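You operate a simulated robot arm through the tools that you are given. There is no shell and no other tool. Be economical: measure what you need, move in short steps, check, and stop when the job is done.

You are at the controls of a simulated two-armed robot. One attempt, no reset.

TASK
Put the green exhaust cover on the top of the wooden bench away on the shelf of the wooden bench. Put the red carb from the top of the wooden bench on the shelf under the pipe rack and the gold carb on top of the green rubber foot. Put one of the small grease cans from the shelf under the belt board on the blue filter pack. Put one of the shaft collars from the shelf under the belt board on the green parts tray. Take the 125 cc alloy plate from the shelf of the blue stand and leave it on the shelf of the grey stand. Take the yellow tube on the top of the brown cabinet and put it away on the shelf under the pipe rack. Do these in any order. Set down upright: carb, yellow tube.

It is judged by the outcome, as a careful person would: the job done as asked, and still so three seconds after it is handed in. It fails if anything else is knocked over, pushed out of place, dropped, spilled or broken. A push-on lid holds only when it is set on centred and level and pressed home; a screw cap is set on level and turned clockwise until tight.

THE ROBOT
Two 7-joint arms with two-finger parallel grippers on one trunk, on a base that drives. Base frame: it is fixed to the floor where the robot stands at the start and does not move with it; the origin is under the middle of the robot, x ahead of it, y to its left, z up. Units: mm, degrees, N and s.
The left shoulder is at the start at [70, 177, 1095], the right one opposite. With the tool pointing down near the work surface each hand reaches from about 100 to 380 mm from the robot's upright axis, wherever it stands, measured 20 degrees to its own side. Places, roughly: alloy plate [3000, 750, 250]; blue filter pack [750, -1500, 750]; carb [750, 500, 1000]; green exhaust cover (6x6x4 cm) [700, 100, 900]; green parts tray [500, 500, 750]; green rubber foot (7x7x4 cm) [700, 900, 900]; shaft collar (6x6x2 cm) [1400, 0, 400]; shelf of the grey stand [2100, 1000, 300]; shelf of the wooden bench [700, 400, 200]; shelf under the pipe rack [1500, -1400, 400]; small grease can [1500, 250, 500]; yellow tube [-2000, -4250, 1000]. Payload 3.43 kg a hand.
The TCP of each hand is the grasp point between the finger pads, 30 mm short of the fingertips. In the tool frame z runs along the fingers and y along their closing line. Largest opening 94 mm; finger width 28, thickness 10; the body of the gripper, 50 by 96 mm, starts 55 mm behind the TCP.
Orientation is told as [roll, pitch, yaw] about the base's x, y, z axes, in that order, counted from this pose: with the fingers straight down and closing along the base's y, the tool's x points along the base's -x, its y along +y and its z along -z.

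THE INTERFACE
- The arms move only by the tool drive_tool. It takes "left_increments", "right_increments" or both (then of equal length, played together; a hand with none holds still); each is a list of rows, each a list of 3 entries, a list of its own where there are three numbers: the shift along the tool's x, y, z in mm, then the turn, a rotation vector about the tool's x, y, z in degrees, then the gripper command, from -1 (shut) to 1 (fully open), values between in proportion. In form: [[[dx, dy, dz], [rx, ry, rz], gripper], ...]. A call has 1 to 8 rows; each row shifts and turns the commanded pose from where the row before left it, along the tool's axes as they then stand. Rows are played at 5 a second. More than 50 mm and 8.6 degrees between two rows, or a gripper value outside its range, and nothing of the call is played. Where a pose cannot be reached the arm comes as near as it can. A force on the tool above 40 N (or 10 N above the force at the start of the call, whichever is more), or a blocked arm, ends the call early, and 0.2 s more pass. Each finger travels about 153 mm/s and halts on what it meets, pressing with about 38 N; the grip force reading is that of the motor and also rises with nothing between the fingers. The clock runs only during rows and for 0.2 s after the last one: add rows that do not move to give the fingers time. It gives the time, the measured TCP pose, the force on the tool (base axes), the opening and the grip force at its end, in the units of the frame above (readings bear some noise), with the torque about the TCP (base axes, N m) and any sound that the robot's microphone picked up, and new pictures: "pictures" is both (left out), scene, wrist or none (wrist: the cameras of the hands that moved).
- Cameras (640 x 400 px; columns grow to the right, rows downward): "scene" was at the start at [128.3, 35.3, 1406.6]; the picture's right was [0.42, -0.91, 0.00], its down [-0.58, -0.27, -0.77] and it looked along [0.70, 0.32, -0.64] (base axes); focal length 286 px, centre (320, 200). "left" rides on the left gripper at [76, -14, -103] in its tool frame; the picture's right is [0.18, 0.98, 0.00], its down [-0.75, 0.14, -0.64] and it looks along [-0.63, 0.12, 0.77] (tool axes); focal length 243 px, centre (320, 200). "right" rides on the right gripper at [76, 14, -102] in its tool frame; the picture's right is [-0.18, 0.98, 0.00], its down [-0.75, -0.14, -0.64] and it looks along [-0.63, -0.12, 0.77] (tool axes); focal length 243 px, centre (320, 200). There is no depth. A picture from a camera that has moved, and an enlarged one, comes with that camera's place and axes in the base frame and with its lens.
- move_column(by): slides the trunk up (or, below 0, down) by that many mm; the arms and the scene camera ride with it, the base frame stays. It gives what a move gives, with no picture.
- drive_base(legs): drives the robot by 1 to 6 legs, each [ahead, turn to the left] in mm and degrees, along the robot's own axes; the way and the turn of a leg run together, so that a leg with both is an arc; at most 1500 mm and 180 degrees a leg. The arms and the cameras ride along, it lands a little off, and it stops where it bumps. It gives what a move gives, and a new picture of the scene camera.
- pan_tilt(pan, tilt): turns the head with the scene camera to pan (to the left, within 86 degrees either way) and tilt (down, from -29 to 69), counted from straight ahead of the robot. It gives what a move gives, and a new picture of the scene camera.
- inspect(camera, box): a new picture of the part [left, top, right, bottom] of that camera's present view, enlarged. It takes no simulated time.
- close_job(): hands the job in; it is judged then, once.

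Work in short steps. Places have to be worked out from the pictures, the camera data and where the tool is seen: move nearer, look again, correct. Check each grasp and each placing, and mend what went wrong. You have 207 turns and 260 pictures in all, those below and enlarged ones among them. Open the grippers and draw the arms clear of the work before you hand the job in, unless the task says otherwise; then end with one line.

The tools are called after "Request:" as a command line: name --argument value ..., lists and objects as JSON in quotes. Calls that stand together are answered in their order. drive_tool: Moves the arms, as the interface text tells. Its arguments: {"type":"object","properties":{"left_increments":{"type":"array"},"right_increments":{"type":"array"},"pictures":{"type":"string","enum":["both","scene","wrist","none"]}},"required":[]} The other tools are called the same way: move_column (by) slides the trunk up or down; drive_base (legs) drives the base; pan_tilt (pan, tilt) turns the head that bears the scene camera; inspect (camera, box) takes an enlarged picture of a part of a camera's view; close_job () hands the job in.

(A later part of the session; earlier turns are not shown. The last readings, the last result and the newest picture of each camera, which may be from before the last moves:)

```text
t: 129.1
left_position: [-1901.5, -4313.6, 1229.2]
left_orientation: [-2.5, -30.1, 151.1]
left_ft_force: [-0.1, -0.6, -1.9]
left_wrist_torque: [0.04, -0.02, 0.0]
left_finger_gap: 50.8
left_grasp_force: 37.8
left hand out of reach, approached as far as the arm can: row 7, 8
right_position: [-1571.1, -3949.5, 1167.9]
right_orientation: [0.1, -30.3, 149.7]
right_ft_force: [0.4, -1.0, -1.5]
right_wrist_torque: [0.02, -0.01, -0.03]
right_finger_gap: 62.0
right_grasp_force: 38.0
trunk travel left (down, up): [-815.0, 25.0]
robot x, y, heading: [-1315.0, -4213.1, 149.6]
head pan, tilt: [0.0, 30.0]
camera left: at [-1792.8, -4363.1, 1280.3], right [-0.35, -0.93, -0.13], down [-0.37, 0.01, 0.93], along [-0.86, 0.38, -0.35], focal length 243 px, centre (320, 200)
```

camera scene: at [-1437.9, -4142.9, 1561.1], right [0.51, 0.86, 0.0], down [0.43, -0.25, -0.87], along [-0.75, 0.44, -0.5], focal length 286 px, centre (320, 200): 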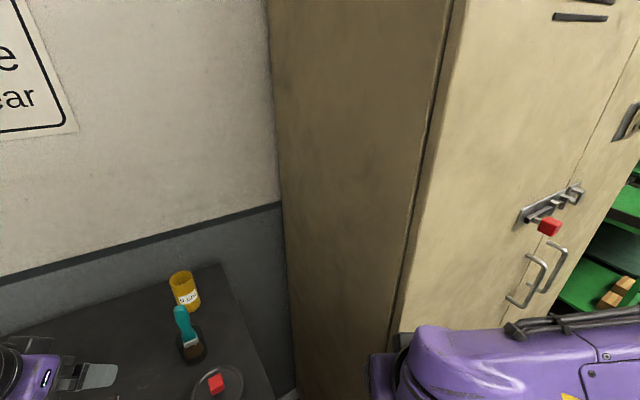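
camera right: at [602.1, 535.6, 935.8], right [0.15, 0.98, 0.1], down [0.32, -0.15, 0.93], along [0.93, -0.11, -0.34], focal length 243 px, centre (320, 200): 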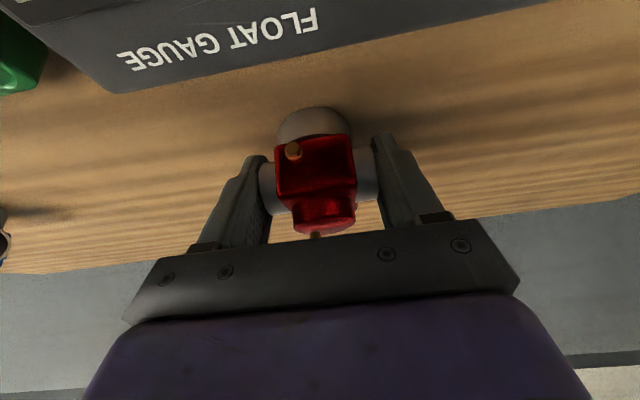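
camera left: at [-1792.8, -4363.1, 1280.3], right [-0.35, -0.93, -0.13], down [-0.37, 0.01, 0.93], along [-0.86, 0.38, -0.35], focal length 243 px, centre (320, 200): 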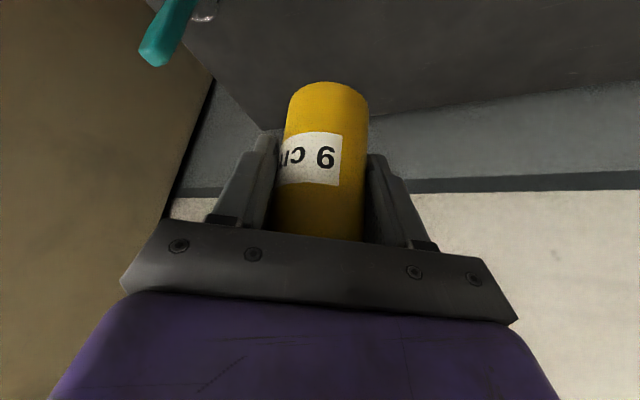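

Both parts are in hand. I back away, turn toward the door in the east wall and approach it for a look.

Request:
drive_base --legs '[[-350, 0], [0, -157], [850, 0]]'

Request:
pan_tilt --pan -10 --tilt 15

```text
t: 142.0
left_position: [333.7, -4201.1, 1229.2]
left_orientation: [-2.2, -30.0, -6.6]
left_ft_force: [0.4, 0.0, -2.4]
left_wrist_torque: [0.01, -0.01, 0.01]
left_finger_gap: 50.9
left_grasp_force: 38.0
right_position: [167.5, -4663.8, 1166.4]
right_orientation: [0.3, -30.4, -8.1]
right_ft_force: [-0.3, 0.1, -0.9]
right_wrist_torque: [-0.04, 0.01, 0.02]
right_finger_gap: 61.9
right_grasp_force: 38.1
trunk travel left (down, up): [-815.0, 25.0]
robot x, y, heading: [-168.2, -4512.0, -8.1]
head pan, tilt: [0.0, 30.0]
camera scene: at [-28.8, -4532.0, 1561.2], right [-0.14, -0.99, 0.0], down [-0.49, 0.07, -0.87], along [0.86, -0.12, -0.5], focal length 286 px, centre (320, 200)
```

scene: 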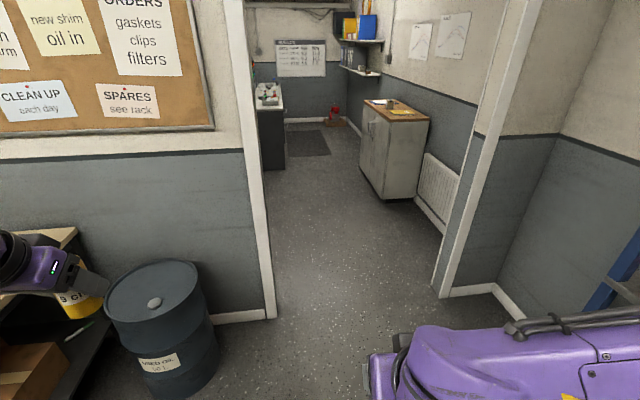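

```text
t: 142.8
left_position: [336.2, -4199.4, 1227.5]
left_orientation: [-2.4, -29.9, -6.6]
left_ft_force: [-0.6, 0.1, -1.5]
left_wrist_torque: [-0.02, -0.03, 0.01]
left_finger_gap: 50.9
left_grasp_force: 38.4
right_position: [168.1, -4661.7, 1166.9]
right_orientation: [0.3, -30.3, -8.1]
right_ft_force: [0.0, -0.6, -2.2]
right_wrist_torque: [0.01, 0.01, 0.01]
right_finger_gap: 61.8
right_grasp_force: 38.0
trunk travel left (down, up): [-815.0, 25.0]
robot x, y, heading: [-167.3, -4507.6, -8.3]
head pan, tilt: [-10.0, 15.0]
camera scene: at [-28.2, -4548.4, 1585.2], right [-0.31, -0.95, 0.0], down [-0.25, 0.08, -0.97], along [0.92, -0.3, -0.26], focal length 286 px, centre (320, 200)
```

scene: 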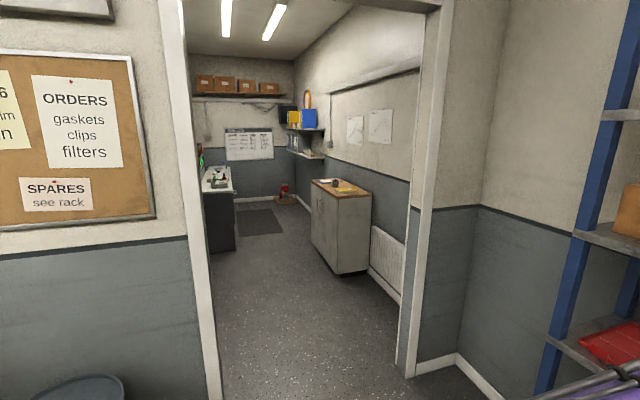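

Door opening spans y≈-4390…-5540 at x≈1225. I narrow the left arm (forward and inward) and go through on its centre line.

Request:
drive_tool --left_increments '[[[-30, -30, 17], [0, 0, 0], -1], [[-30, -30, 17], [0, 0, 0], -1], [[-30, -30, 17], [0, 0, 0], -1], [[0, -40, 0], [0, 0, 0], -1]]' --pictures "none"

Request:
drive_base --legs '[[0, -28.3], [767, 0], [0, 36.4]]'

```text
t: 143.8
left_position: [420.6, -4345.6, 1234.4]
left_orientation: [-2.1, -30.0, -6.5]
left_ft_force: [-0.9, 0.3, -2.3]
left_wrist_torque: [0.02, 0.0, 0.04]
left_finger_gap: 51.0
left_grasp_force: 37.9
right_position: [165.7, -4664.9, 1166.6]
right_orientation: [0.4, -30.4, -8.1]
right_ft_force: [0.2, -0.4, -1.8]
right_wrist_torque: [0.0, 0.01, -0.01]
right_finger_gap: 62.0
right_grasp_force: 38.2
trunk travel left (down, up): [-815.0, 25.0]
robot x, y, heading: [-168.2, -4507.8, -8.2]
head pan, tilt: [-10.0, 15.0]
```

```text
t: 151.0
left_position: [1003.2, -4713.1, 1234.1]
left_orientation: [-2.2, -30.0, 1.4]
left_ft_force: [-0.6, -0.2, -2.0]
left_wrist_torque: [0.04, 0.0, 0.01]
left_finger_gap: 50.8
left_grasp_force: 38.3
right_position: [795.6, -5065.4, 1167.6]
right_orientation: [0.3, -30.4, -0.2]
right_ft_force: [-0.2, 0.8, -2.8]
right_wrist_torque: [0.03, 0.0, 0.02]
right_finger_gap: 61.9
right_grasp_force: 37.9
trunk travel left (down, up): [-815.0, 25.0]
robot x, y, heading: [441.6, -4960.5, -0.1]
head pan, tilt: [-10.0, 15.0]
camera scene: at [587.3, -4979.5, 1585.3], right [-0.18, -0.98, 0.0], down [-0.26, 0.05, -0.97], along [0.95, -0.17, -0.26], focal length 286 px, centre (320, 200)
```

scene: 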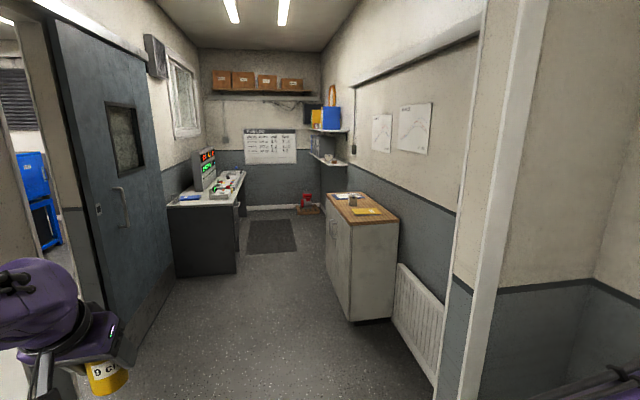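

Inside there is a sliding door open on the left leading north. I drive on into the doorway and look left.

Request:
drive_base --legs '[[1000, 0]]'

Request:
pan_tilt --pan 65 --tilt 20

```text
t: 156.2
left_position: [2012.5, -4719.0, 1233.7]
left_orientation: [-2.4, -30.0, 1.3]
left_ft_force: [-0.1, 0.2, -1.9]
left_wrist_torque: [0.0, 0.01, 0.0]
left_finger_gap: 51.0
left_grasp_force: 38.0
right_position: [1803.5, -5071.7, 1168.0]
right_orientation: [0.4, -30.3, -0.3]
right_ft_force: [0.5, 0.0, -2.0]
right_wrist_torque: [0.03, -0.03, -0.01]
right_finger_gap: 62.1
right_grasp_force: 38.5
trunk travel left (down, up): [-815.0, 25.0]
robot x, y, heading: [1454.5, -4963.1, -0.4]
head pan, tilt: [-10.0, 15.0]
camera scene: at [1594.3, -4983.3, 1585.4], right [-0.18, -0.98, 0.0], down [-0.25, 0.05, -0.97], along [0.95, -0.17, -0.26], focal length 286 px, centre (320, 200)
```

scene: 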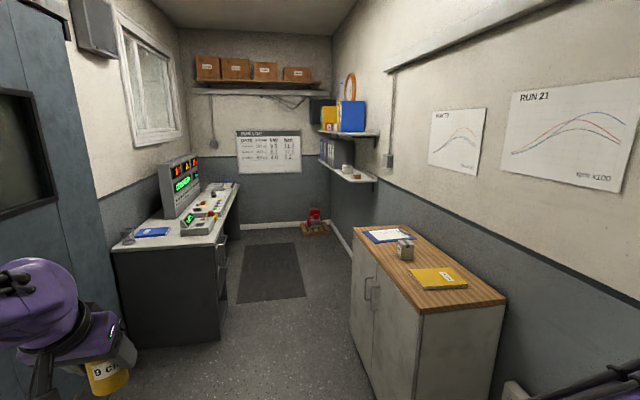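

```text
t: 157.7
left_position: [2011.8, -4717.8, 1233.5]
left_orientation: [-2.4, -30.0, 1.3]
left_ft_force: [-0.8, 0.9, -1.0]
left_wrist_torque: [-0.01, 0.0, -0.03]
left_finger_gap: 51.0
left_grasp_force: 38.2
right_position: [1804.5, -5069.7, 1166.5]
right_orientation: [0.2, -30.3, -0.3]
right_ft_force: [-0.3, 0.1, -2.3]
right_wrist_torque: [0.01, 0.03, 0.03]
right_finger_gap: 61.9
right_grasp_force: 37.8
trunk travel left (down, up): [-815.0, 25.0]
robot x, y, heading: [1452.2, -4965.6, -0.3]
head pan, tilt: [65.0, 20.0]
camera scene: at [1543.2, -4882.4, 1577.2], right [0.9, -0.43, 0.0], down [-0.15, -0.31, -0.94], along [0.4, 0.85, -0.34], focal length 286 px, centre (320, 200)
```

scene: 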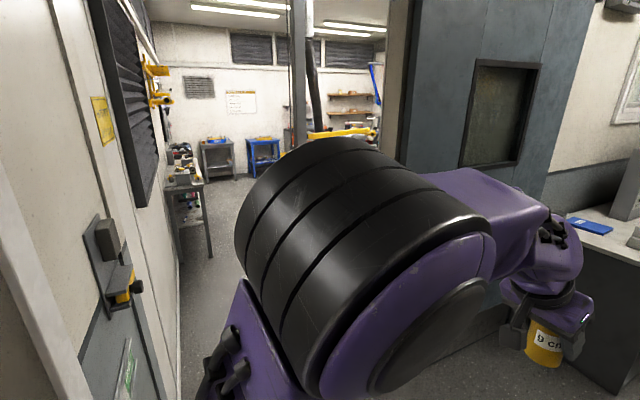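

The opening north seems to span x≈1450–2430 at y≈-3950. I drive to its centre line and turn to face it.

Request:
drive_base --legs '[[490, 0], [0, 90]]'

Request:
pan_tilt --pan 0 --tilt 20

```text
t: 164.4
left_position: [1699.6, -4406.7, 1235.6]
left_orientation: [-2.2, -29.8, 90.4]
left_ft_force: [0.1, -0.8, -2.4]
left_wrist_torque: [0.0, 0.02, 0.0]
left_finger_gap: 51.0
left_grasp_force: 38.3
right_position: [2047.7, -4618.0, 1166.8]
right_orientation: [0.3, -30.4, 89.0]
right_ft_force: [0.0, -0.1, -1.2]
right_wrist_torque: [-0.03, -0.01, -0.01]
right_finger_gap: 61.8
right_grasp_force: 37.7
trunk travel left (down, up): [-815.0, 25.0]
robot x, y, heading: [1938.5, -4968.3, 88.8]
head pan, tilt: [65.0, 20.0]
camera scene: at [1857.2, -4878.6, 1577.2], right [0.44, 0.9, 0.0], down [0.31, -0.15, -0.94], along [-0.84, 0.41, -0.34], focal length 286 px, centre (320, 200)
```

scene: 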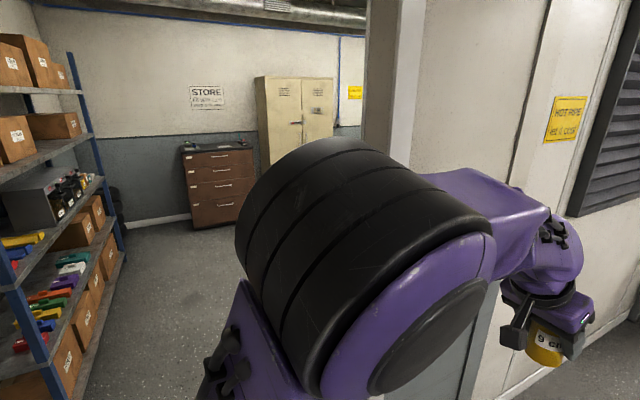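

```text
t: 165.7
left_position: [1699.3, -4405.2, 1232.6]
left_orientation: [-2.3, -29.9, 90.4]
left_ft_force: [0.4, 0.0, -2.3]
left_wrist_torque: [-0.05, 0.0, -0.03]
left_finger_gap: 51.1
left_grasp_force: 38.1
right_position: [2048.2, -4618.3, 1167.0]
right_orientation: [0.3, -30.4, 89.0]
right_ft_force: [0.6, 0.1, -2.2]
right_wrist_torque: [0.01, 0.0, -0.03]
right_finger_gap: 62.0
right_grasp_force: 37.7
trunk travel left (down, up): [-815.0, 25.0]
robot x, y, heading: [1938.9, -4968.4, 88.8]
head pan, tilt: [0.0, 20.0]
camera scene: at [1942.1, -4826.3, 1577.2], right [1.0, -0.02, 0.0], down [-0.01, -0.34, -0.94], along [0.02, 0.94, -0.34], focal length 286 px, centre (320, 200)
```

scene: 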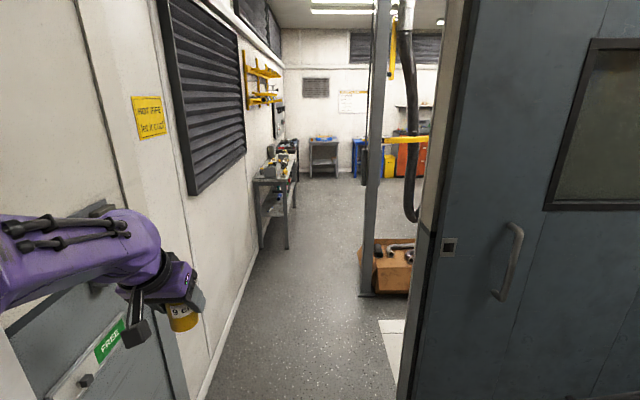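

The opening runs from the west wall (x≈1320) to the sliding door (x≈2350). I check how far the right elbow sticks out.

Request:
pan_tilt --pan -75 --tilt 50

Request:
pan_tilt --pan 75 --tilt 50

```text
t: 167.2
left_position: [1698.7, -4405.9, 1234.1]
left_orientation: [-2.4, -29.9, 90.4]
left_ft_force: [-0.7, -0.2, -0.4]
left_wrist_torque: [0.01, -0.03, 0.02]
left_finger_gap: 50.8
left_grasp_force: 37.8
right_position: [2048.0, -4618.6, 1166.5]
right_orientation: [0.2, -30.4, 88.9]
right_ft_force: [-0.1, 0.1, -2.1]
right_wrist_torque: [0.0, 0.02, 0.01]
right_finger_gap: 61.7
right_grasp_force: 38.1
trunk travel left (down, up): [-815.0, 25.0]
robot x, y, heading: [1940.4, -4969.4, 89.0]
head pan, tilt: [-75.0, 50.0]
camera scene: at [2015.3, -4900.8, 1531.6], right [0.24, -0.97, 0.0], down [-0.74, -0.19, -0.64], along [0.62, 0.15, -0.77], focal length 286 px, centre (320, 200)
```

scene: 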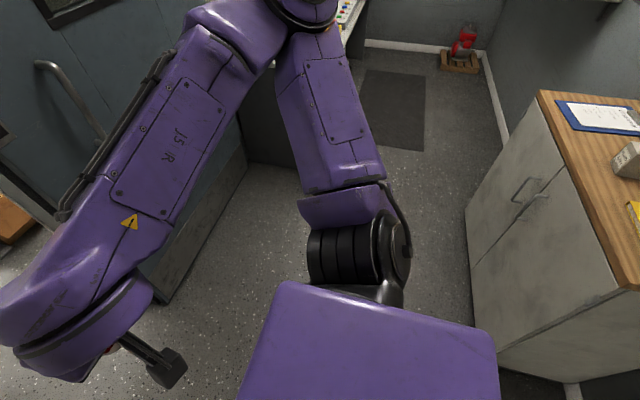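

```text
t: 169.5
left_position: [1699.1, -4405.5, 1234.2]
left_orientation: [-2.3, -30.0, 90.4]
left_ft_force: [-0.2, 1.1, -1.4]
left_wrist_torque: [0.03, 0.0, 0.01]
left_finger_gap: 51.2
left_grasp_force: 38.0
right_position: [2048.6, -4618.3, 1167.4]
right_orientation: [0.3, -30.3, 89.0]
right_ft_force: [0.0, -0.9, -0.6]
right_wrist_torque: [-0.01, 0.0, 0.02]
right_finger_gap: 61.8
right_grasp_force: 38.1
trunk travel left (down, up): [-815.0, 25.0]
robot x, y, heading: [1939.5, -4965.9, 89.0]
head pan, tilt: [75.0, 50.0]
camera scene: at [1866.6, -4898.1, 1531.6], right [0.28, 0.96, 0.0], down [0.74, -0.21, -0.64], along [-0.62, 0.18, -0.77], focal length 286 px, centre (320, 200)
```

scene: 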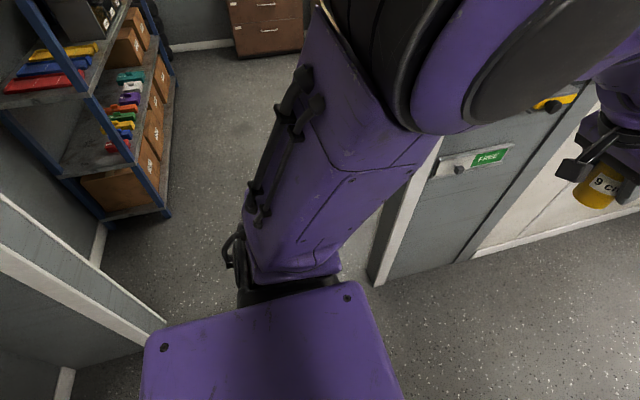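

The right elbow is spread wide. I mirror the left arm's pose with the right (forward 210, outward 130) to narrow it.

Request:
drive_tool --right_increments '[[[-36, -25, 21], [0, 0, 0], -1], [[-36, -25, 21], [0, 0, 0], -1], [[-36, -25, 21], [0, 0, 0], -1], [[-36, -25, 21], [0, 0, 0], -1], [[-36, -25, 21], [0, 0, 0], -1], [[0, 0, 0], [0, 0, 0], -1]]' --pictures "none"

Request:
pan_tilt --pan -30 --tilt 40

```text
t: 170.9
left_position: [1699.2, -4407.4, 1234.7]
left_orientation: [-2.3, -29.9, 90.4]
left_ft_force: [-0.3, 0.0, -1.5]
left_wrist_torque: [0.02, 0.0, 0.01]
left_finger_gap: 50.9
left_grasp_force: 38.1
right_position: [2176.7, -4412.6, 1166.1]
right_orientation: [0.3, -30.4, 88.9]
right_ft_force: [0.3, 0.5, -2.5]
right_wrist_torque: [-0.02, 0.0, -0.01]
right_finger_gap: 62.2
right_grasp_force: 37.7
trunk travel left (down, up): [-815.0, 25.0]
robot x, y, heading: [1940.3, -4966.5, 89.0]
head pan, tilt: [75.0, 50.0]
```

```text
t: 172.8
left_position: [1699.3, -4405.6, 1234.8]
left_orientation: [-2.3, -29.9, 90.4]
left_ft_force: [0.2, -0.2, -2.1]
left_wrist_torque: [-0.01, -0.01, 0.0]
left_finger_gap: 50.8
left_grasp_force: 37.9
right_position: [2175.7, -4411.8, 1165.7]
right_orientation: [0.3, -30.3, 88.9]
right_ft_force: [0.6, -0.5, -1.5]
right_wrist_torque: [-0.01, -0.02, 0.0]
right_finger_gap: 61.9
right_grasp_force: 38.0
trunk travel left (down, up): [-815.0, 25.0]
robot x, y, heading: [1938.9, -4967.1, 88.8]
head pan, tilt: [-30.0, 40.0]
camera scene: at [1984.5, -4846.5, 1545.8], right [0.86, -0.52, 0.0], down [-0.33, -0.55, -0.77], along [0.39, 0.66, -0.64], focal length 286 px, centre (320, 200)
```

scene: 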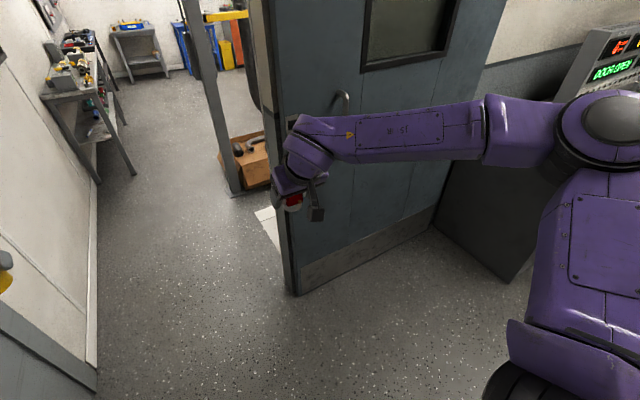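

The opening is x≈1310–2346, centre 1828. I extend both hands a bit more to narrow the elbows, then shift the base to the centre line.

Request:
drive_tool --left_increments '[[[-38, 0, 22], [0, 0, 0], -1], [[-38, 0, 22], [0, 0, 0], -1], [[0, 0, 0], [0, 0, 0], -1]]' --right_increments '[[[-38, 0, 22], [0, 0, 0], -1], [[-38, 0, 22], [0, 0, 0], -1], [[-20, 0, 12], [0, 0, 0], -1]]' --pictures "none"

Request:
drive_base --legs '[[-60, 0], [0, 31.2], [200, 0], [0, -30]]'

Request:
pan_tilt --pan 0 --tilt 35

```text
t: 173.6
left_position: [1701.2, -4320.9, 1236.4]
left_orientation: [-2.3, -30.0, 90.5]
left_ft_force: [0.0, -0.4, -1.2]
left_wrist_torque: [0.01, -0.02, 0.0]
left_finger_gap: 51.2
left_grasp_force: 37.4
right_position: [2177.5, -4300.8, 1168.5]
right_orientation: [0.4, -30.5, 89.0]
right_ft_force: [-0.5, -0.4, -1.7]
right_wrist_torque: [0.02, 0.03, -0.01]
right_finger_gap: 61.9
right_grasp_force: 38.0
trunk travel left (down, up): [-815.0, 25.0]
robot x, y, heading: [1938.9, -4968.6, 89.1]
head pan, tilt: [-30.0, 40.0]
```

```text
t: 177.2
left_position: [1301.5, -4446.1, 1234.4]
left_orientation: [-2.1, -29.3, 121.7]
left_ft_force: [0.7, -21.1, 3.4]
left_wrist_torque: [2.02, -1.3, -0.4]
left_finger_gap: 52.2
left_grasp_force: 38.2
right_position: [1700.5, -4175.8, 1170.0]
right_orientation: [0.2, -30.5, 120.3]
right_ft_force: [0.1, 0.5, -1.7]
right_wrist_torque: [-0.02, 0.02, -0.01]
right_finger_gap: 62.0
right_grasp_force: 38.2
trunk travel left (down, up): [-815.0, 25.0]
robot x, y, heading: [1844.6, -4866.6, 120.4]
head pan, tilt: [-30.0, 40.0]
stopped in leg 3: the force on the tool passed its limit at 91 N (the readings are from after the stop); the commanded pose is now the measured one
camera scene: at [1820.2, -4746.5, 1546.4], right [1.0, 0.01, 0.0], down [0.01, -0.64, -0.77], along [-0.01, 0.77, -0.64], focal length 286 px, centre (320, 200)
```

scene: 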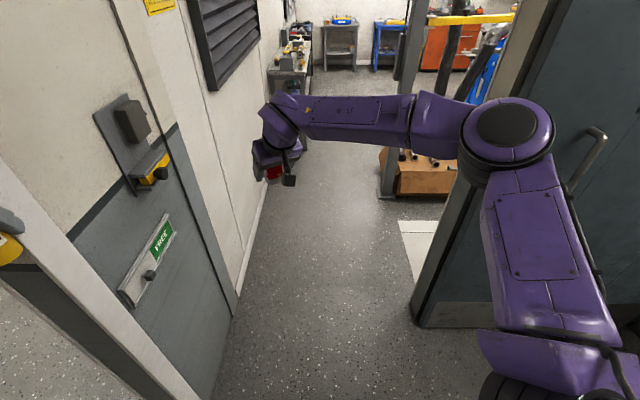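

```text
t: 178.2
left_position: [1301.9, -4445.9, 1234.5]
left_orientation: [-2.0, -29.4, 121.5]
left_ft_force: [0.8, -22.7, 2.5]
left_wrist_torque: [1.83, -0.12, -0.2]
left_finger_gap: 52.2
left_grasp_force: 37.7
right_position: [1700.5, -4176.7, 1171.2]
right_orientation: [0.1, -30.6, 120.4]
right_ft_force: [0.4, -0.5, -2.6]
right_wrist_torque: [-0.01, 0.01, 0.0]
right_finger_gap: 61.8
right_grasp_force: 38.2
trunk travel left (down, up): [-815.0, 25.0]
robot x, y, heading: [1838.8, -4864.6, 120.7]
head pan, tilt: [0.0, 35.0]
camera scene: at [1775.2, -4757.0, 1554.0], right [0.86, 0.51, 0.0], down [0.29, -0.49, -0.82], along [-0.41, 0.71, -0.57], focal length 286 px, centre (320, 200)
```

scene: 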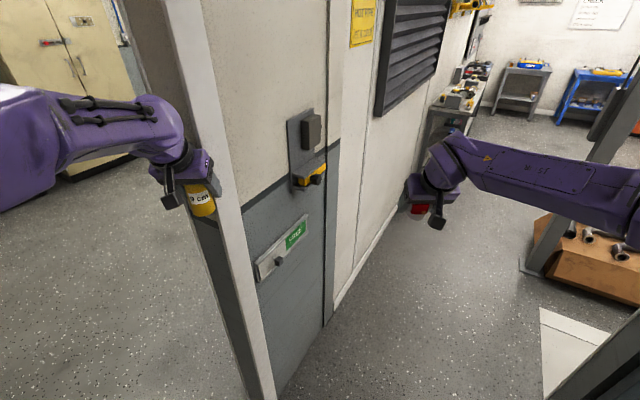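

The left hand touched the first door's jamb. I back away, turn back to heading 90 and check the tube.

Request:
drive_base --legs '[[-110, 0], [0, -30.7]]'

Request:
drive_tool --left_increments '[[[0, 0, 0], [0, 0, 0], -1]]' --pictures "wrist"

```text
t: 180.9
left_position: [1646.9, -4318.3, 1232.1]
left_orientation: [-2.0, -29.1, 91.0]
left_ft_force: [-0.4, 0.6, -0.3]
left_wrist_torque: [0.02, 0.0, 0.0]
left_finger_gap: 52.2
left_grasp_force: 37.9
right_position: [2127.0, -4288.3, 1166.7]
right_orientation: [0.2, -30.3, 89.9]
right_ft_force: [-0.5, -1.3, -1.4]
right_wrist_torque: [0.0, -0.02, 0.05]
right_finger_gap: 61.6
right_grasp_force: 38.1
trunk travel left (down, up): [-815.0, 25.0]
robot x, y, heading: [1896.3, -4962.2, 89.9]
head pan, tilt: [0.0, 35.0]
camera scene: at [1899.5, -4823.9, 1553.4], right [1.0, 0.0, 0.0], down [0.0, -0.57, -0.82], along [0.0, 0.82, -0.57], focal length 286 px, centre (320, 200)
```

scene: 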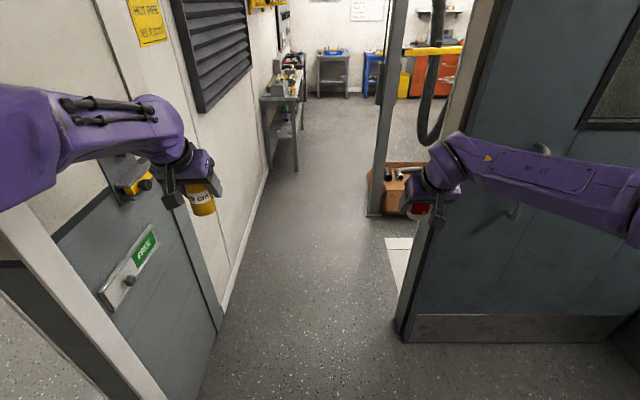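

```text
t: 181.3
left_position: [1648.2, -4319.6, 1231.5]
left_orientation: [-1.9, -29.0, 91.0]
left_ft_force: [-0.4, 0.8, -1.9]
left_wrist_torque: [0.03, 0.0, -0.04]
left_finger_gap: 52.3
left_grasp_force: 38.4
right_position: [2126.1, -4288.5, 1166.3]
right_orientation: [0.4, -30.3, 89.8]
right_ft_force: [0.0, 0.1, -1.9]
right_wrist_torque: [0.03, -0.02, 0.0]
right_finger_gap: 62.2
right_grasp_force: 37.7
trunk travel left (down, up): [-815.0, 25.0]
robot x, y, heading: [1900.9, -4963.4, 90.0]
head pan, tilt: [0.0, 35.0]
camera left: at [1661.0, -4435.7, 1284.1], right [-0.98, -0.16, -0.12], down [-0.17, 0.35, 0.92], along [-0.11, 0.92, -0.37], focal length 243 px, centre (320, 200)
```

left: 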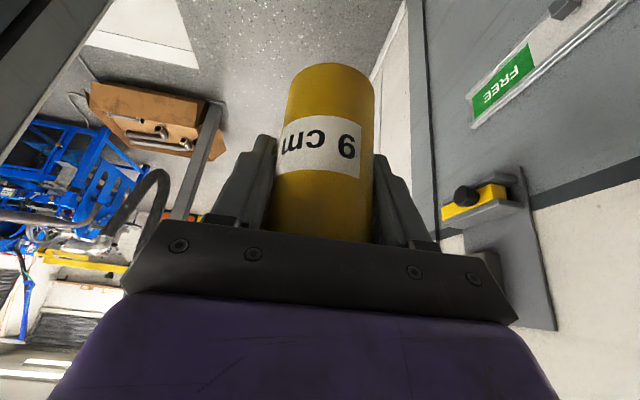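

The tube shifted slightly but is still held upright. I shift west ~100 mm by a small reverse at an angle, then straighten.

Request:
drive_base --legs '[[0, -30], [-210, 0], [0, 30], [350, 0]]'

```text
t: 187.7
left_position: [1546.6, -4149.8, 1233.5]
left_orientation: [-1.9, -29.0, 90.7]
left_ft_force: [-0.2, 0.0, -2.0]
left_wrist_torque: [0.05, 0.01, 0.0]
left_finger_gap: 52.0
left_grasp_force: 37.4
right_position: [2025.3, -4121.8, 1167.2]
right_orientation: [0.3, -30.5, 89.5]
right_ft_force: [-0.6, 0.6, -1.3]
right_wrist_torque: [0.0, 0.01, 0.05]
right_finger_gap: 61.9
right_grasp_force: 37.8
trunk travel left (down, up): [-815.0, 25.0]
robot x, y, heading: [1795.8, -4792.0, 89.8]
head pan, tilt: [0.0, 35.0]
camera scene: at [1796.0, -4656.8, 1553.5], right [1.0, 0.0, 0.0], down [0.0, -0.57, -0.82], along [0.0, 0.82, -0.57], focal length 286 px, centre (320, 200)
```

scene: 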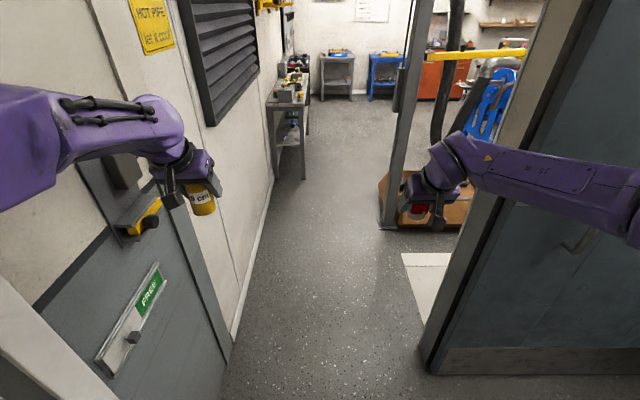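

Lined up with the opening's middle. I drive through.

Request:
drive_base --legs '[[500, 0.2], [500, 0]]'

```text
t: 193.2
left_position: [1547.5, -3152.9, 1232.3]
left_orientation: [-1.8, -29.1, 90.9]
left_ft_force: [-0.1, 0.4, -1.8]
left_wrist_torque: [0.01, -0.01, 0.04]
left_finger_gap: 51.9
left_grasp_force: 37.9
right_position: [2025.7, -3124.2, 1168.0]
right_orientation: [0.3, -30.3, 89.9]
right_ft_force: [0.0, -0.5, -1.7]
right_wrist_torque: [-0.02, 0.01, 0.01]
right_finger_gap: 61.8
right_grasp_force: 37.9
trunk travel left (down, up): [-815.0, 25.0]
robot x, y, heading: [1800.2, -3797.7, 89.8]
head pan, tilt: [0.0, 35.0]
camera scene: at [1797.1, -3659.2, 1553.5], right [1.0, 0.0, 0.0], down [0.0, -0.57, -0.82], along [0.0, 0.82, -0.57], focal length 286 px, centre (320, 200)
```

scene: 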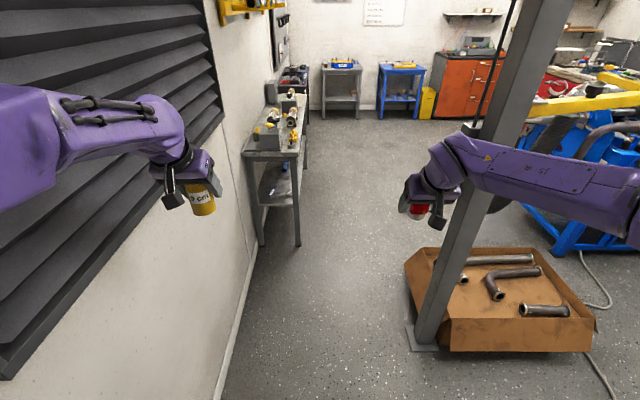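

Through. A post stands at about (2375, -2822), so I pass it keeping slightly left, then swing right into the aisle beside the pipe-rack table.

Request:
drive_base --legs '[[650, 1.5], [650, -1.5]]'

Request:
drive_base --legs '[[0, -45], [480, 0], [0, 45]]'

```text
t: 200.1
left_position: [1522.6, -1851.5, 1230.9]
left_orientation: [-1.8, -29.1, 91.1]
left_ft_force: [0.7, 1.1, -0.9]
left_wrist_torque: [0.0, 0.02, 0.01]
left_finger_gap: 51.9
left_grasp_force: 37.4
right_position: [2002.1, -1820.6, 1168.4]
right_orientation: [0.2, -30.2, 90.2]
right_ft_force: [0.1, -0.3, -2.4]
right_wrist_torque: [0.0, 0.0, 0.0]
right_finger_gap: 61.9
right_grasp_force: 38.2
trunk travel left (down, up): [-815.0, 25.0]
robot x, y, heading: [1775.8, -2492.7, 90.4]
head pan, tilt: [0.0, 35.0]
camera scene: at [1776.0, -2356.0, 1553.4], right [1.0, 0.0, 0.0], down [0.0, -0.57, -0.82], along [0.0, 0.82, -0.57], focal length 286 px, centre (320, 200)
```

scene: 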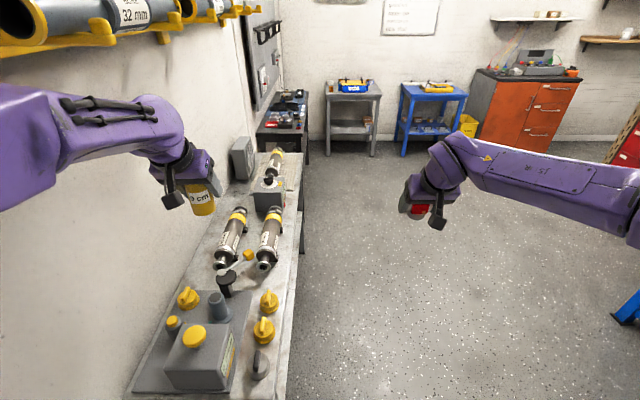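

```text
t: 207.1
left_position: [1869.8, -1511.7, 1231.7]
left_orientation: [-1.8, -29.2, 90.5]
left_ft_force: [-0.8, -0.4, -1.3]
left_wrist_torque: [0.01, -0.01, 0.0]
left_finger_gap: 51.9
left_grasp_force: 37.9
right_position: [2349.8, -1484.7, 1165.7]
right_orientation: [0.4, -30.3, 89.4]
right_ft_force: [0.0, 0.7, -1.9]
right_wrist_torque: [0.02, 0.01, 0.0]
right_finger_gap: 61.4
right_grasp_force: 38.1
trunk travel left (down, up): [-815.0, 25.0]
robot x, y, heading: [2117.8, -2158.4, 89.4]
head pan, tilt: [0.0, 35.0]
camera scene: at [2118.5, -2018.3, 1553.3], right [1.0, -0.01, 0.0], down [0.0, -0.57, -0.82], along [0.0, 0.82, -0.57], focal length 286 px, centre (320, 200)
```

scene: 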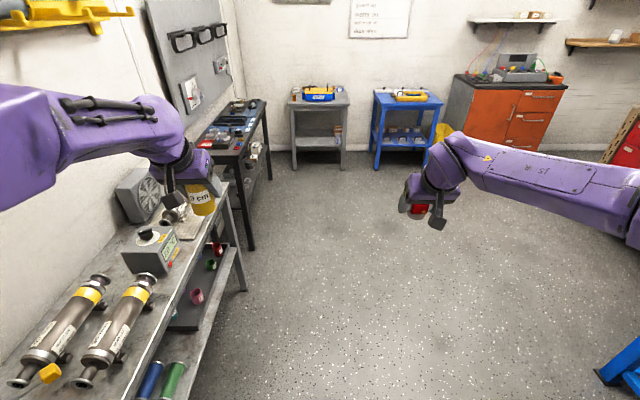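

The pipe-rack table (x 1330–1640, y -2040…-820) is on the left with parts on its shelf. I drive to its middle, retract the hands, and turn to face it.

Request:
drive_base --legs '[[700, 0]]'

Request:
drive_tool --left_increments '[[[40, 0, -23], [0, 0, 0], -1], [[40, 0, -23], [0, 0, 0], -1], [[40, 0, -23], [0, 0, 0], -1], [[40, 0, -23], [0, 0, 0], -1]]' --right_increments '[[[40, 0, -23], [0, 0, 0], -1], [[40, 0, -23], [0, 0, 0], -1], [[40, 0, -23], [0, 0, 0], -1], [[40, 0, -23], [0, 0, 0], -1]]' --pictures "none"

Request:
drive_base --legs '[[0, 45], [-200, 0], [0, 45]]'

Request:
move_column --by -400

Request:
pan_tilt --pan 0 --tilt 30

```text
t: 210.9
left_position: [1875.4, -809.4, 1232.4]
left_orientation: [-1.8, -29.0, 90.4]
left_ft_force: [-1.1, -0.2, -2.2]
left_wrist_torque: [0.0, 0.02, 0.0]
left_finger_gap: 51.7
left_grasp_force: 38.3
right_position: [2354.7, -785.0, 1165.8]
right_orientation: [0.3, -30.2, 89.3]
right_ft_force: [-0.4, -0.4, -1.4]
right_wrist_torque: [-0.02, 0.01, 0.02]
right_finger_gap: 61.7
right_grasp_force: 38.4
trunk travel left (down, up): [-815.0, 25.0]
robot x, y, heading: [2120.3, -1456.5, 89.5]
head pan, tilt: [0.0, 35.0]
camera scene: at [2122.6, -1316.9, 1553.4], right [1.0, -0.01, 0.0], down [0.0, -0.57, -0.82], along [0.01, 0.82, -0.57], focal length 286 px, centre (320, 200)
```

scene: 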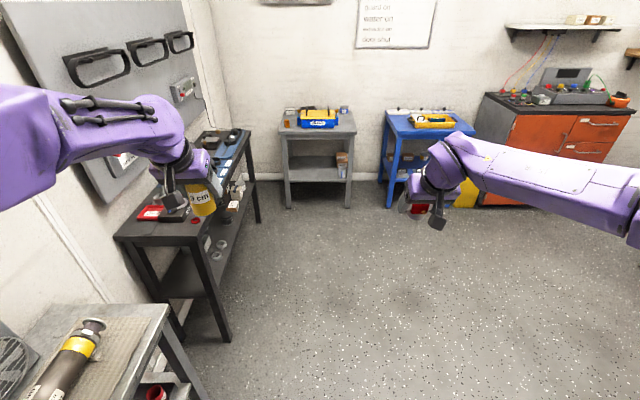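

```text
t: 211.9
left_position: [1842.8, -936.6, 1214.0]
left_orientation: [-3.4, -29.4, 91.2]
left_ft_force: [-0.4, -0.9, -1.9]
left_wrist_torque: [0.03, -0.03, -0.03]
left_finger_gap: 51.6
left_grasp_force: 38.1
left hand out of reach, approached as far as the arm can: row 2, 3, 4
right_position: [2350.1, -970.5, 1168.5]
right_orientation: [0.0, -30.5, 89.5]
right_ft_force: [-0.7, -0.3, -1.7]
right_wrist_torque: [0.03, 0.0, -0.03]
right_finger_gap: 61.7
right_grasp_force: 38.4
trunk travel left (down, up): [-815.0, 25.0]
robot x, y, heading: [2123.5, -1454.9, 89.7]
head pan, tilt: [0.0, 35.0]
```

```text
t: 217.6
left_position: [1743.7, -1873.3, 1210.7]
left_orientation: [-3.1, -29.0, -178.4]
left_ft_force: [0.5, -0.2, -1.9]
left_wrist_torque: [0.01, 0.04, 0.0]
left_finger_gap: 51.4
left_grasp_force: 38.3
right_position: [1774.6, -1366.8, 1166.2]
right_orientation: [0.4, -30.2, 179.7]
right_ft_force: [-0.1, -0.7, -1.4]
right_wrist_torque: [0.0, -0.03, 0.0]
right_finger_gap: 61.8
right_grasp_force: 37.8
trunk travel left (down, up): [-815.0, 25.0]
robot x, y, heading: [2261.5, -1596.2, 179.7]
head pan, tilt: [0.0, 35.0]
camera scene: at [2123.3, -1595.3, 1553.3], right [0.0, 1.0, 0.0], down [0.57, 0.0, -0.82], along [-0.82, 0.0, -0.57], focal length 286 px, centre (320, 200)
```

scene: 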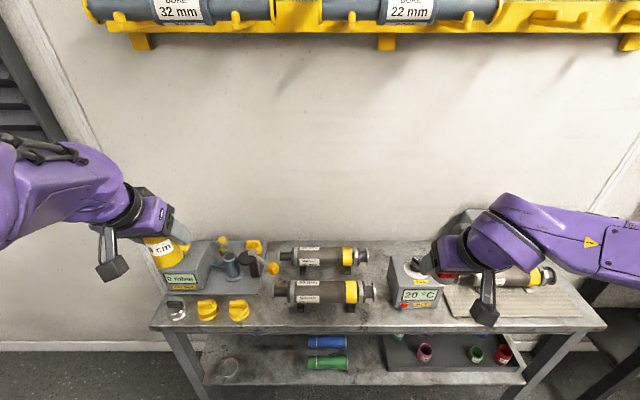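

```text
t: 221.5
left_position: [1743.8, -1875.1, 811.7]
left_orientation: [-3.5, -29.1, -178.3]
left_ft_force: [-0.1, -0.7, -1.8]
left_wrist_torque: [-0.03, 0.05, 0.0]
left_finger_gap: 52.0
left_grasp_force: 37.8
right_position: [1773.2, -1365.4, 766.0]
right_orientation: [0.3, -30.3, 179.7]
right_ft_force: [0.1, 0.1, -1.6]
right_wrist_torque: [-0.01, 0.0, -0.01]
right_finger_gap: 61.6
right_grasp_force: 37.6
trunk travel left (down, up): [-415.0, 425.0]
robot x, y, heading: [2258.7, -1595.0, 179.9]
head pan, tilt: [0.0, 35.0]
```

```text
t: 222.1
left_position: [1741.1, -1875.1, 810.3]
left_orientation: [-3.4, -28.9, -178.3]
left_ft_force: [0.2, -0.2, -1.7]
left_wrist_torque: [0.03, 0.02, 0.02]
left_finger_gap: 51.5
left_grasp_force: 38.0
right_position: [1774.0, -1365.3, 765.4]
right_orientation: [0.2, -30.3, 179.7]
right_ft_force: [0.1, -0.3, -1.9]
right_wrist_torque: [0.0, 0.0, 0.01]
right_finger_gap: 61.4
right_grasp_force: 37.7
trunk travel left (down, up): [-415.0, 425.0]
robot x, y, heading: [2262.1, -1596.0, 179.9]
head pan, tilt: [0.0, 30.0]
camera scene: at [2120.9, -1595.7, 1161.1], right [0.0, 1.0, 0.0], down [0.5, 0.0, -0.87], along [-0.87, 0.0, -0.5], focal length 286 px, centre (320, 200)
```

scene: 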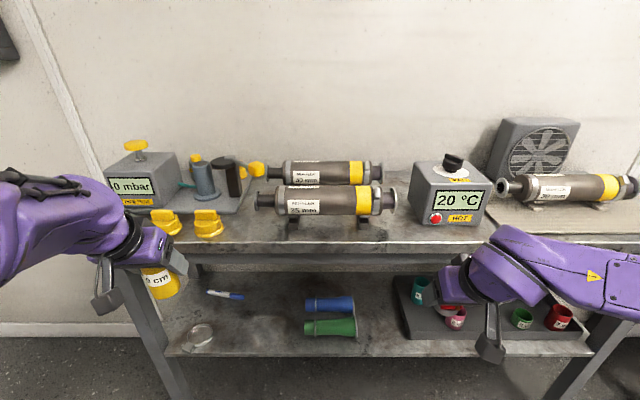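

Shelf at z≈382, front edge x≈1643; the free patch lies between dish and cones (y≈-1890…-1660). I shift the robot left to y≈-1780 and lower the trunk.

Request:
drive_base --legs '[[-100, 0], [0, 90], [185, 0], [0, -90]]'

Request:
move_column --by -170

Request:
drive_tool --left_increments '[[[0, 0, 0], [0, 0, 0], -1]]' --right_increments '[[[0, 0, 0], [0, 0, 0], -1]]' --pictures "both"

```text
t: 232.1
left_position: [1853.5, -2074.3, 810.5]
left_orientation: [-3.4, -28.9, -176.8]
left_ft_force: [-0.6, 0.2, -1.9]
left_wrist_torque: [-0.01, 0.02, 0.02]
left_finger_gap: 51.4
left_grasp_force: 38.1
right_position: [1871.1, -1566.2, 765.7]
right_orientation: [0.3, -30.3, -178.8]
right_ft_force: [-0.8, 0.1, -1.8]
right_wrist_torque: [0.03, -0.05, -0.01]
right_finger_gap: 61.8
right_grasp_force: 37.9
trunk travel left (down, up): [-415.0, 425.0]
robot x, y, heading: [2363.9, -1779.3, -178.6]
head pan, tilt: [0.0, 30.0]
camera scene: at [2223.9, -1785.1, 1161.1], right [-0.02, 1.0, 0.0], down [0.5, 0.01, -0.87], along [-0.87, -0.02, -0.5], focal length 286 px, centre (320, 200)
```

scene: 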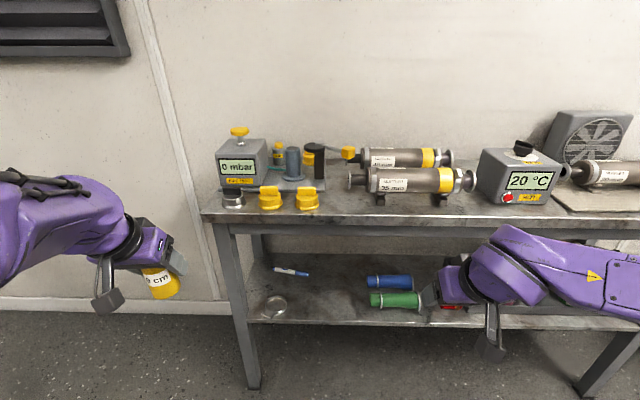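

```text
t: 234.0
left_position: [1852.4, -2074.3, 640.0]
left_orientation: [-3.6, -28.9, -176.6]
left_ft_force: [1.1, -0.2, -2.3]
left_wrist_torque: [0.0, 0.0, 0.0]
left_finger_gap: 51.5
left_grasp_force: 38.5
right_position: [1870.2, -1565.8, 596.3]
right_orientation: [0.3, -30.4, -178.8]
right_ft_force: [-0.1, 0.4, -1.8]
right_wrist_torque: [0.01, -0.02, -0.02]
right_finger_gap: 61.4
right_grasp_force: 37.7
trunk travel left (down, up): [-245.0, 595.0]
robot x, y, heading: [2363.3, -1784.6, -178.7]
head pan, tilt: [0.0, 30.0]
```

```text
t: 234.4
left_position: [1852.8, -2074.9, 641.1]
left_orientation: [-3.5, -29.0, -176.7]
left_ft_force: [-1.0, -0.1, -2.8]
left_wrist_torque: [-0.01, -0.01, 0.01]
left_finger_gap: 51.4
left_grasp_force: 37.7
right_position: [1870.9, -1564.9, 596.1]
right_orientation: [0.3, -30.3, -178.9]
right_ft_force: [0.1, -1.1, -2.4]
right_wrist_torque: [0.03, -0.02, 0.05]
right_finger_gap: 61.7
right_grasp_force: 37.8
trunk travel left (down, up): [-245.0, 595.0]
robot x, y, heading: [2363.9, -1781.4, -178.6]
head pan, tilt: [0.0, 30.0]
camera scene: at [2224.0, -1785.3, 991.1], right [-0.02, 1.0, 0.0], down [0.5, 0.01, -0.87], along [-0.87, -0.02, -0.5], focal length 286 px, centre (320, 200)
camera right: at [1988.5, -1576.9, 644.8], right [-0.14, -0.99, 0.1], down [-0.33, 0.14, 0.93], along [-0.93, 0.1, -0.34], focal length 243 px, centre (320, 200)
camera left: at [1969.5, -2061.0, 694.5], right [0.19, -0.97, -0.14], down [-0.34, -0.2, 0.92], along [-0.92, -0.13, -0.37], focal length 243 px, centre (320, 200)
```

scene: 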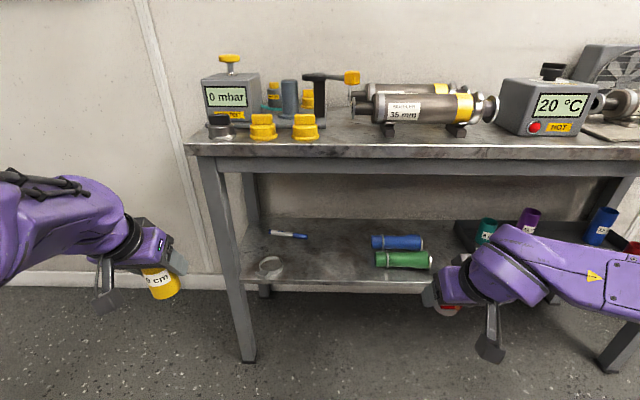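
right: 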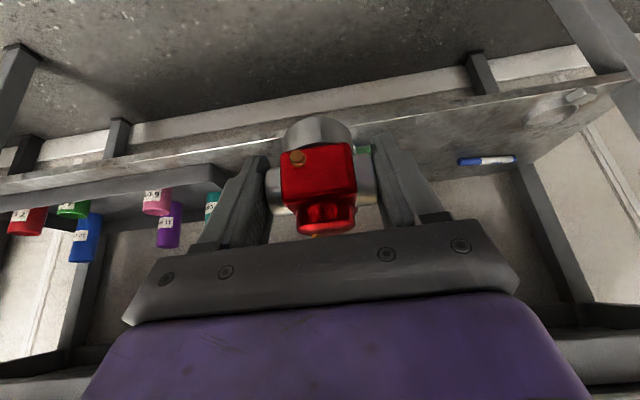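
left: 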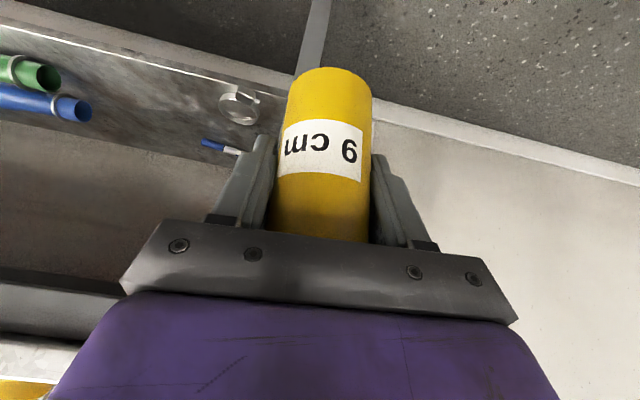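

Left tool has rolled 3.5°, which I undo while bringing the left hand inward, clear of the table leg; then I drive closer.

Request:
drive_tool --left_increments '[[[0, -35, 0], [-1.7, 0, 0], -1], [[0, -35, 0], [-1.8, 0, 0], -1], [[0, -35, 0], [0, 0, 0], -1], [[0, -35, 0], [0, 0, 0], -1], [[0, 0, 0], [0, 0, 0], -1]]' --pictures "none"

Request:
drive_base --legs '[[190, -1.4]]'

```text
t: 235.6
left_position: [1818.2, -1942.9, 632.1]
left_orientation: [0.2, -29.1, -176.9]
left_ft_force: [0.0, -0.4, -2.0]
left_wrist_torque: [0.01, 0.03, -0.03]
left_finger_gap: 51.7
left_grasp_force: 38.1
left hand out of reach, approached as far as the arm can: row 1, 2, 3
right_position: [1870.6, -1564.4, 595.8]
right_orientation: [0.3, -30.4, -178.8]
right_ft_force: [-0.3, -0.8, -1.0]
right_wrist_torque: [0.03, 0.0, 0.01]
right_finger_gap: 61.6
right_grasp_force: 37.5
trunk travel left (down, up): [-245.0, 595.0]
robot x, y, heading: [2366.3, -1783.4, -178.6]
head pan, tilt: [0.0, 30.0]
```

```text
t: 237.1
left_position: [1647.9, -1935.7, 624.5]
left_orientation: [0.7, -27.5, -178.6]
left_ft_force: [3.9, 0.1, -3.3]
left_wrist_torque: [-0.09, 0.36, -0.06]
left_finger_gap: 51.6
left_grasp_force: 37.9
right_position: [1700.9, -1555.9, 594.9]
right_orientation: [0.3, -30.3, 180.0]
right_ft_force: [0.2, -0.2, -1.4]
right_wrist_torque: [0.02, 0.01, 0.0]
right_finger_gap: 61.7
right_grasp_force: 38.6
trunk travel left (down, up): [-245.0, 595.0]
robot x, y, heading: [2185.0, -1784.6, -179.9]
head pan, tilt: [0.0, 30.0]
stopped in leg 1: the force on the tool passed its limit at 105 N (the readings are from after the stop); the commanded pose is now the measured one
camera scene: at [2049.6, -1784.8, 991.2], right [0.0, 1.0, 0.0], down [0.5, 0.0, -0.87], along [-0.87, 0.0, -0.5], focal length 286 px, centre (320, 200)
```

scene: 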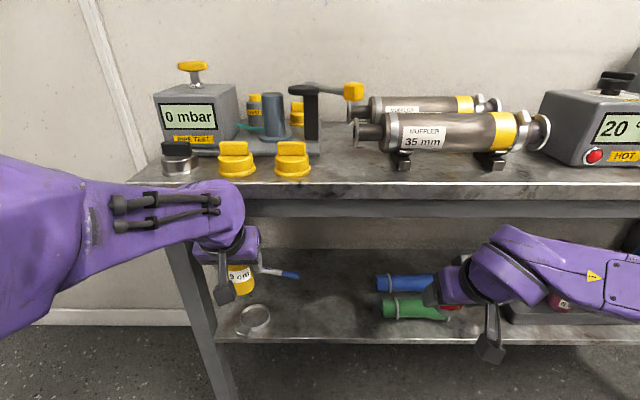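

The left wrist struck the table edge because it was too high. I back off 100 mm and lower the trunk 130 mm, then check.

Request:
drive_base --legs '[[-100, 0]]'

Request:
move_column --by -130

Request:
drive_tool --left_increments '[[[0, 0, 0], [0, 0, 0], -1]]' --pictures "both"

```text
t: 238.2
left_position: [1747.2, -1936.2, 624.6]
left_orientation: [0.7, -27.6, -178.5]
left_ft_force: [-0.1, 0.0, -2.0]
left_wrist_torque: [0.01, 0.02, -0.04]
left_finger_gap: 51.7
left_grasp_force: 37.9
right_position: [1799.6, -1557.2, 594.9]
right_orientation: [0.4, -30.2, -179.9]
right_ft_force: [1.0, -0.2, -1.2]
right_wrist_torque: [-0.01, -0.01, 0.04]
right_finger_gap: 61.5
right_grasp_force: 37.6
trunk travel left (down, up): [-245.0, 595.0]
robot x, y, heading: [2286.6, -1784.1, -179.7]
head pan, tilt: [0.0, 30.0]
camera scene: at [2149.2, -1784.5, 991.2], right [-0.01, 1.0, 0.0], down [0.5, 0.0, -0.87], along [-0.87, 0.0, -0.5], focal length 286 px, centre (320, 200)
```

scene: 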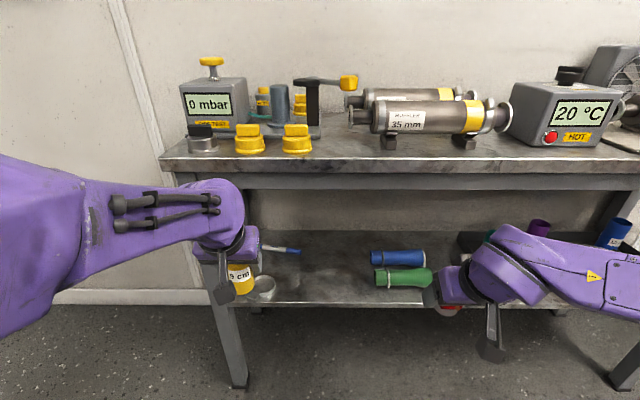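

```text
t: 239.8
left_position: [1746.6, -1935.4, 495.4]
left_orientation: [0.7, -27.6, -178.5]
left_ft_force: [0.7, 0.0, -1.8]
left_wrist_torque: [-0.01, 0.02, -0.03]
left_finger_gap: 51.5
left_grasp_force: 38.4
right_position: [1799.9, -1557.9, 466.6]
right_orientation: [0.3, -30.2, -180.0]
right_ft_force: [-0.5, -0.3, -2.0]
right_wrist_torque: [0.0, -0.02, -0.02]
right_finger_gap: 61.5
right_grasp_force: 38.2
trunk travel left (down, up): [-115.0, 725.0]
robot x, y, heading: [2286.5, -1781.4, -179.7]
head pan, tilt: [0.0, 30.0]
```

```text
t: 240.2
left_position: [1746.5, -1935.6, 494.8]
left_orientation: [0.7, -27.5, -178.5]
left_ft_force: [0.3, 0.1, -1.4]
left_wrist_torque: [-0.01, 0.02, 0.02]
left_finger_gap: 51.4
left_grasp_force: 38.0
right_position: [1800.3, -1557.2, 465.1]
right_orientation: [0.3, -30.2, -180.0]
right_ft_force: [-0.5, -0.2, -1.5]
right_wrist_torque: [0.0, 0.02, 0.0]
right_finger_gap: 61.7
right_grasp_force: 37.6
trunk travel left (down, up): [-115.0, 725.0]
robot x, y, heading: [2288.9, -1784.1, -179.7]
head pan, tilt: [0.0, 30.0]
camera scene: at [2148.7, -1784.5, 861.1], right [-0.01, 1.0, 0.0], down [0.5, 0.0, -0.87], along [-0.87, 0.0, -0.5], focal length 286 px, centre (320, 200)
camera left: at [1862.2, -1918.2, 551.1], right [0.19, -0.98, -0.07], down [-0.37, -0.14, 0.92], along [-0.91, -0.15, -0.39], focal length 243 px, centre (320, 200)
```

scene: 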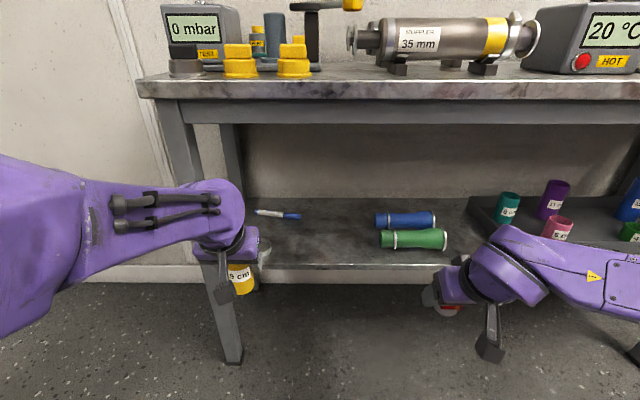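
left: 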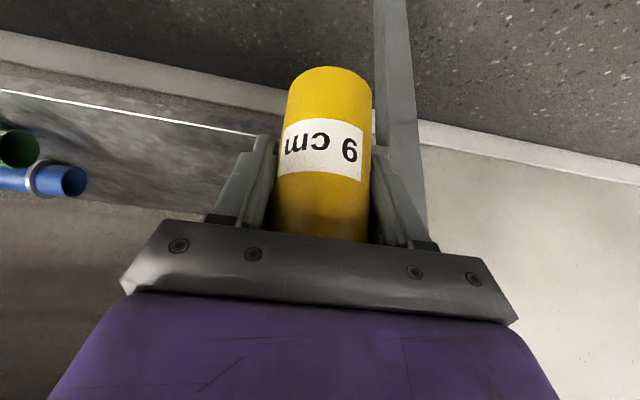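

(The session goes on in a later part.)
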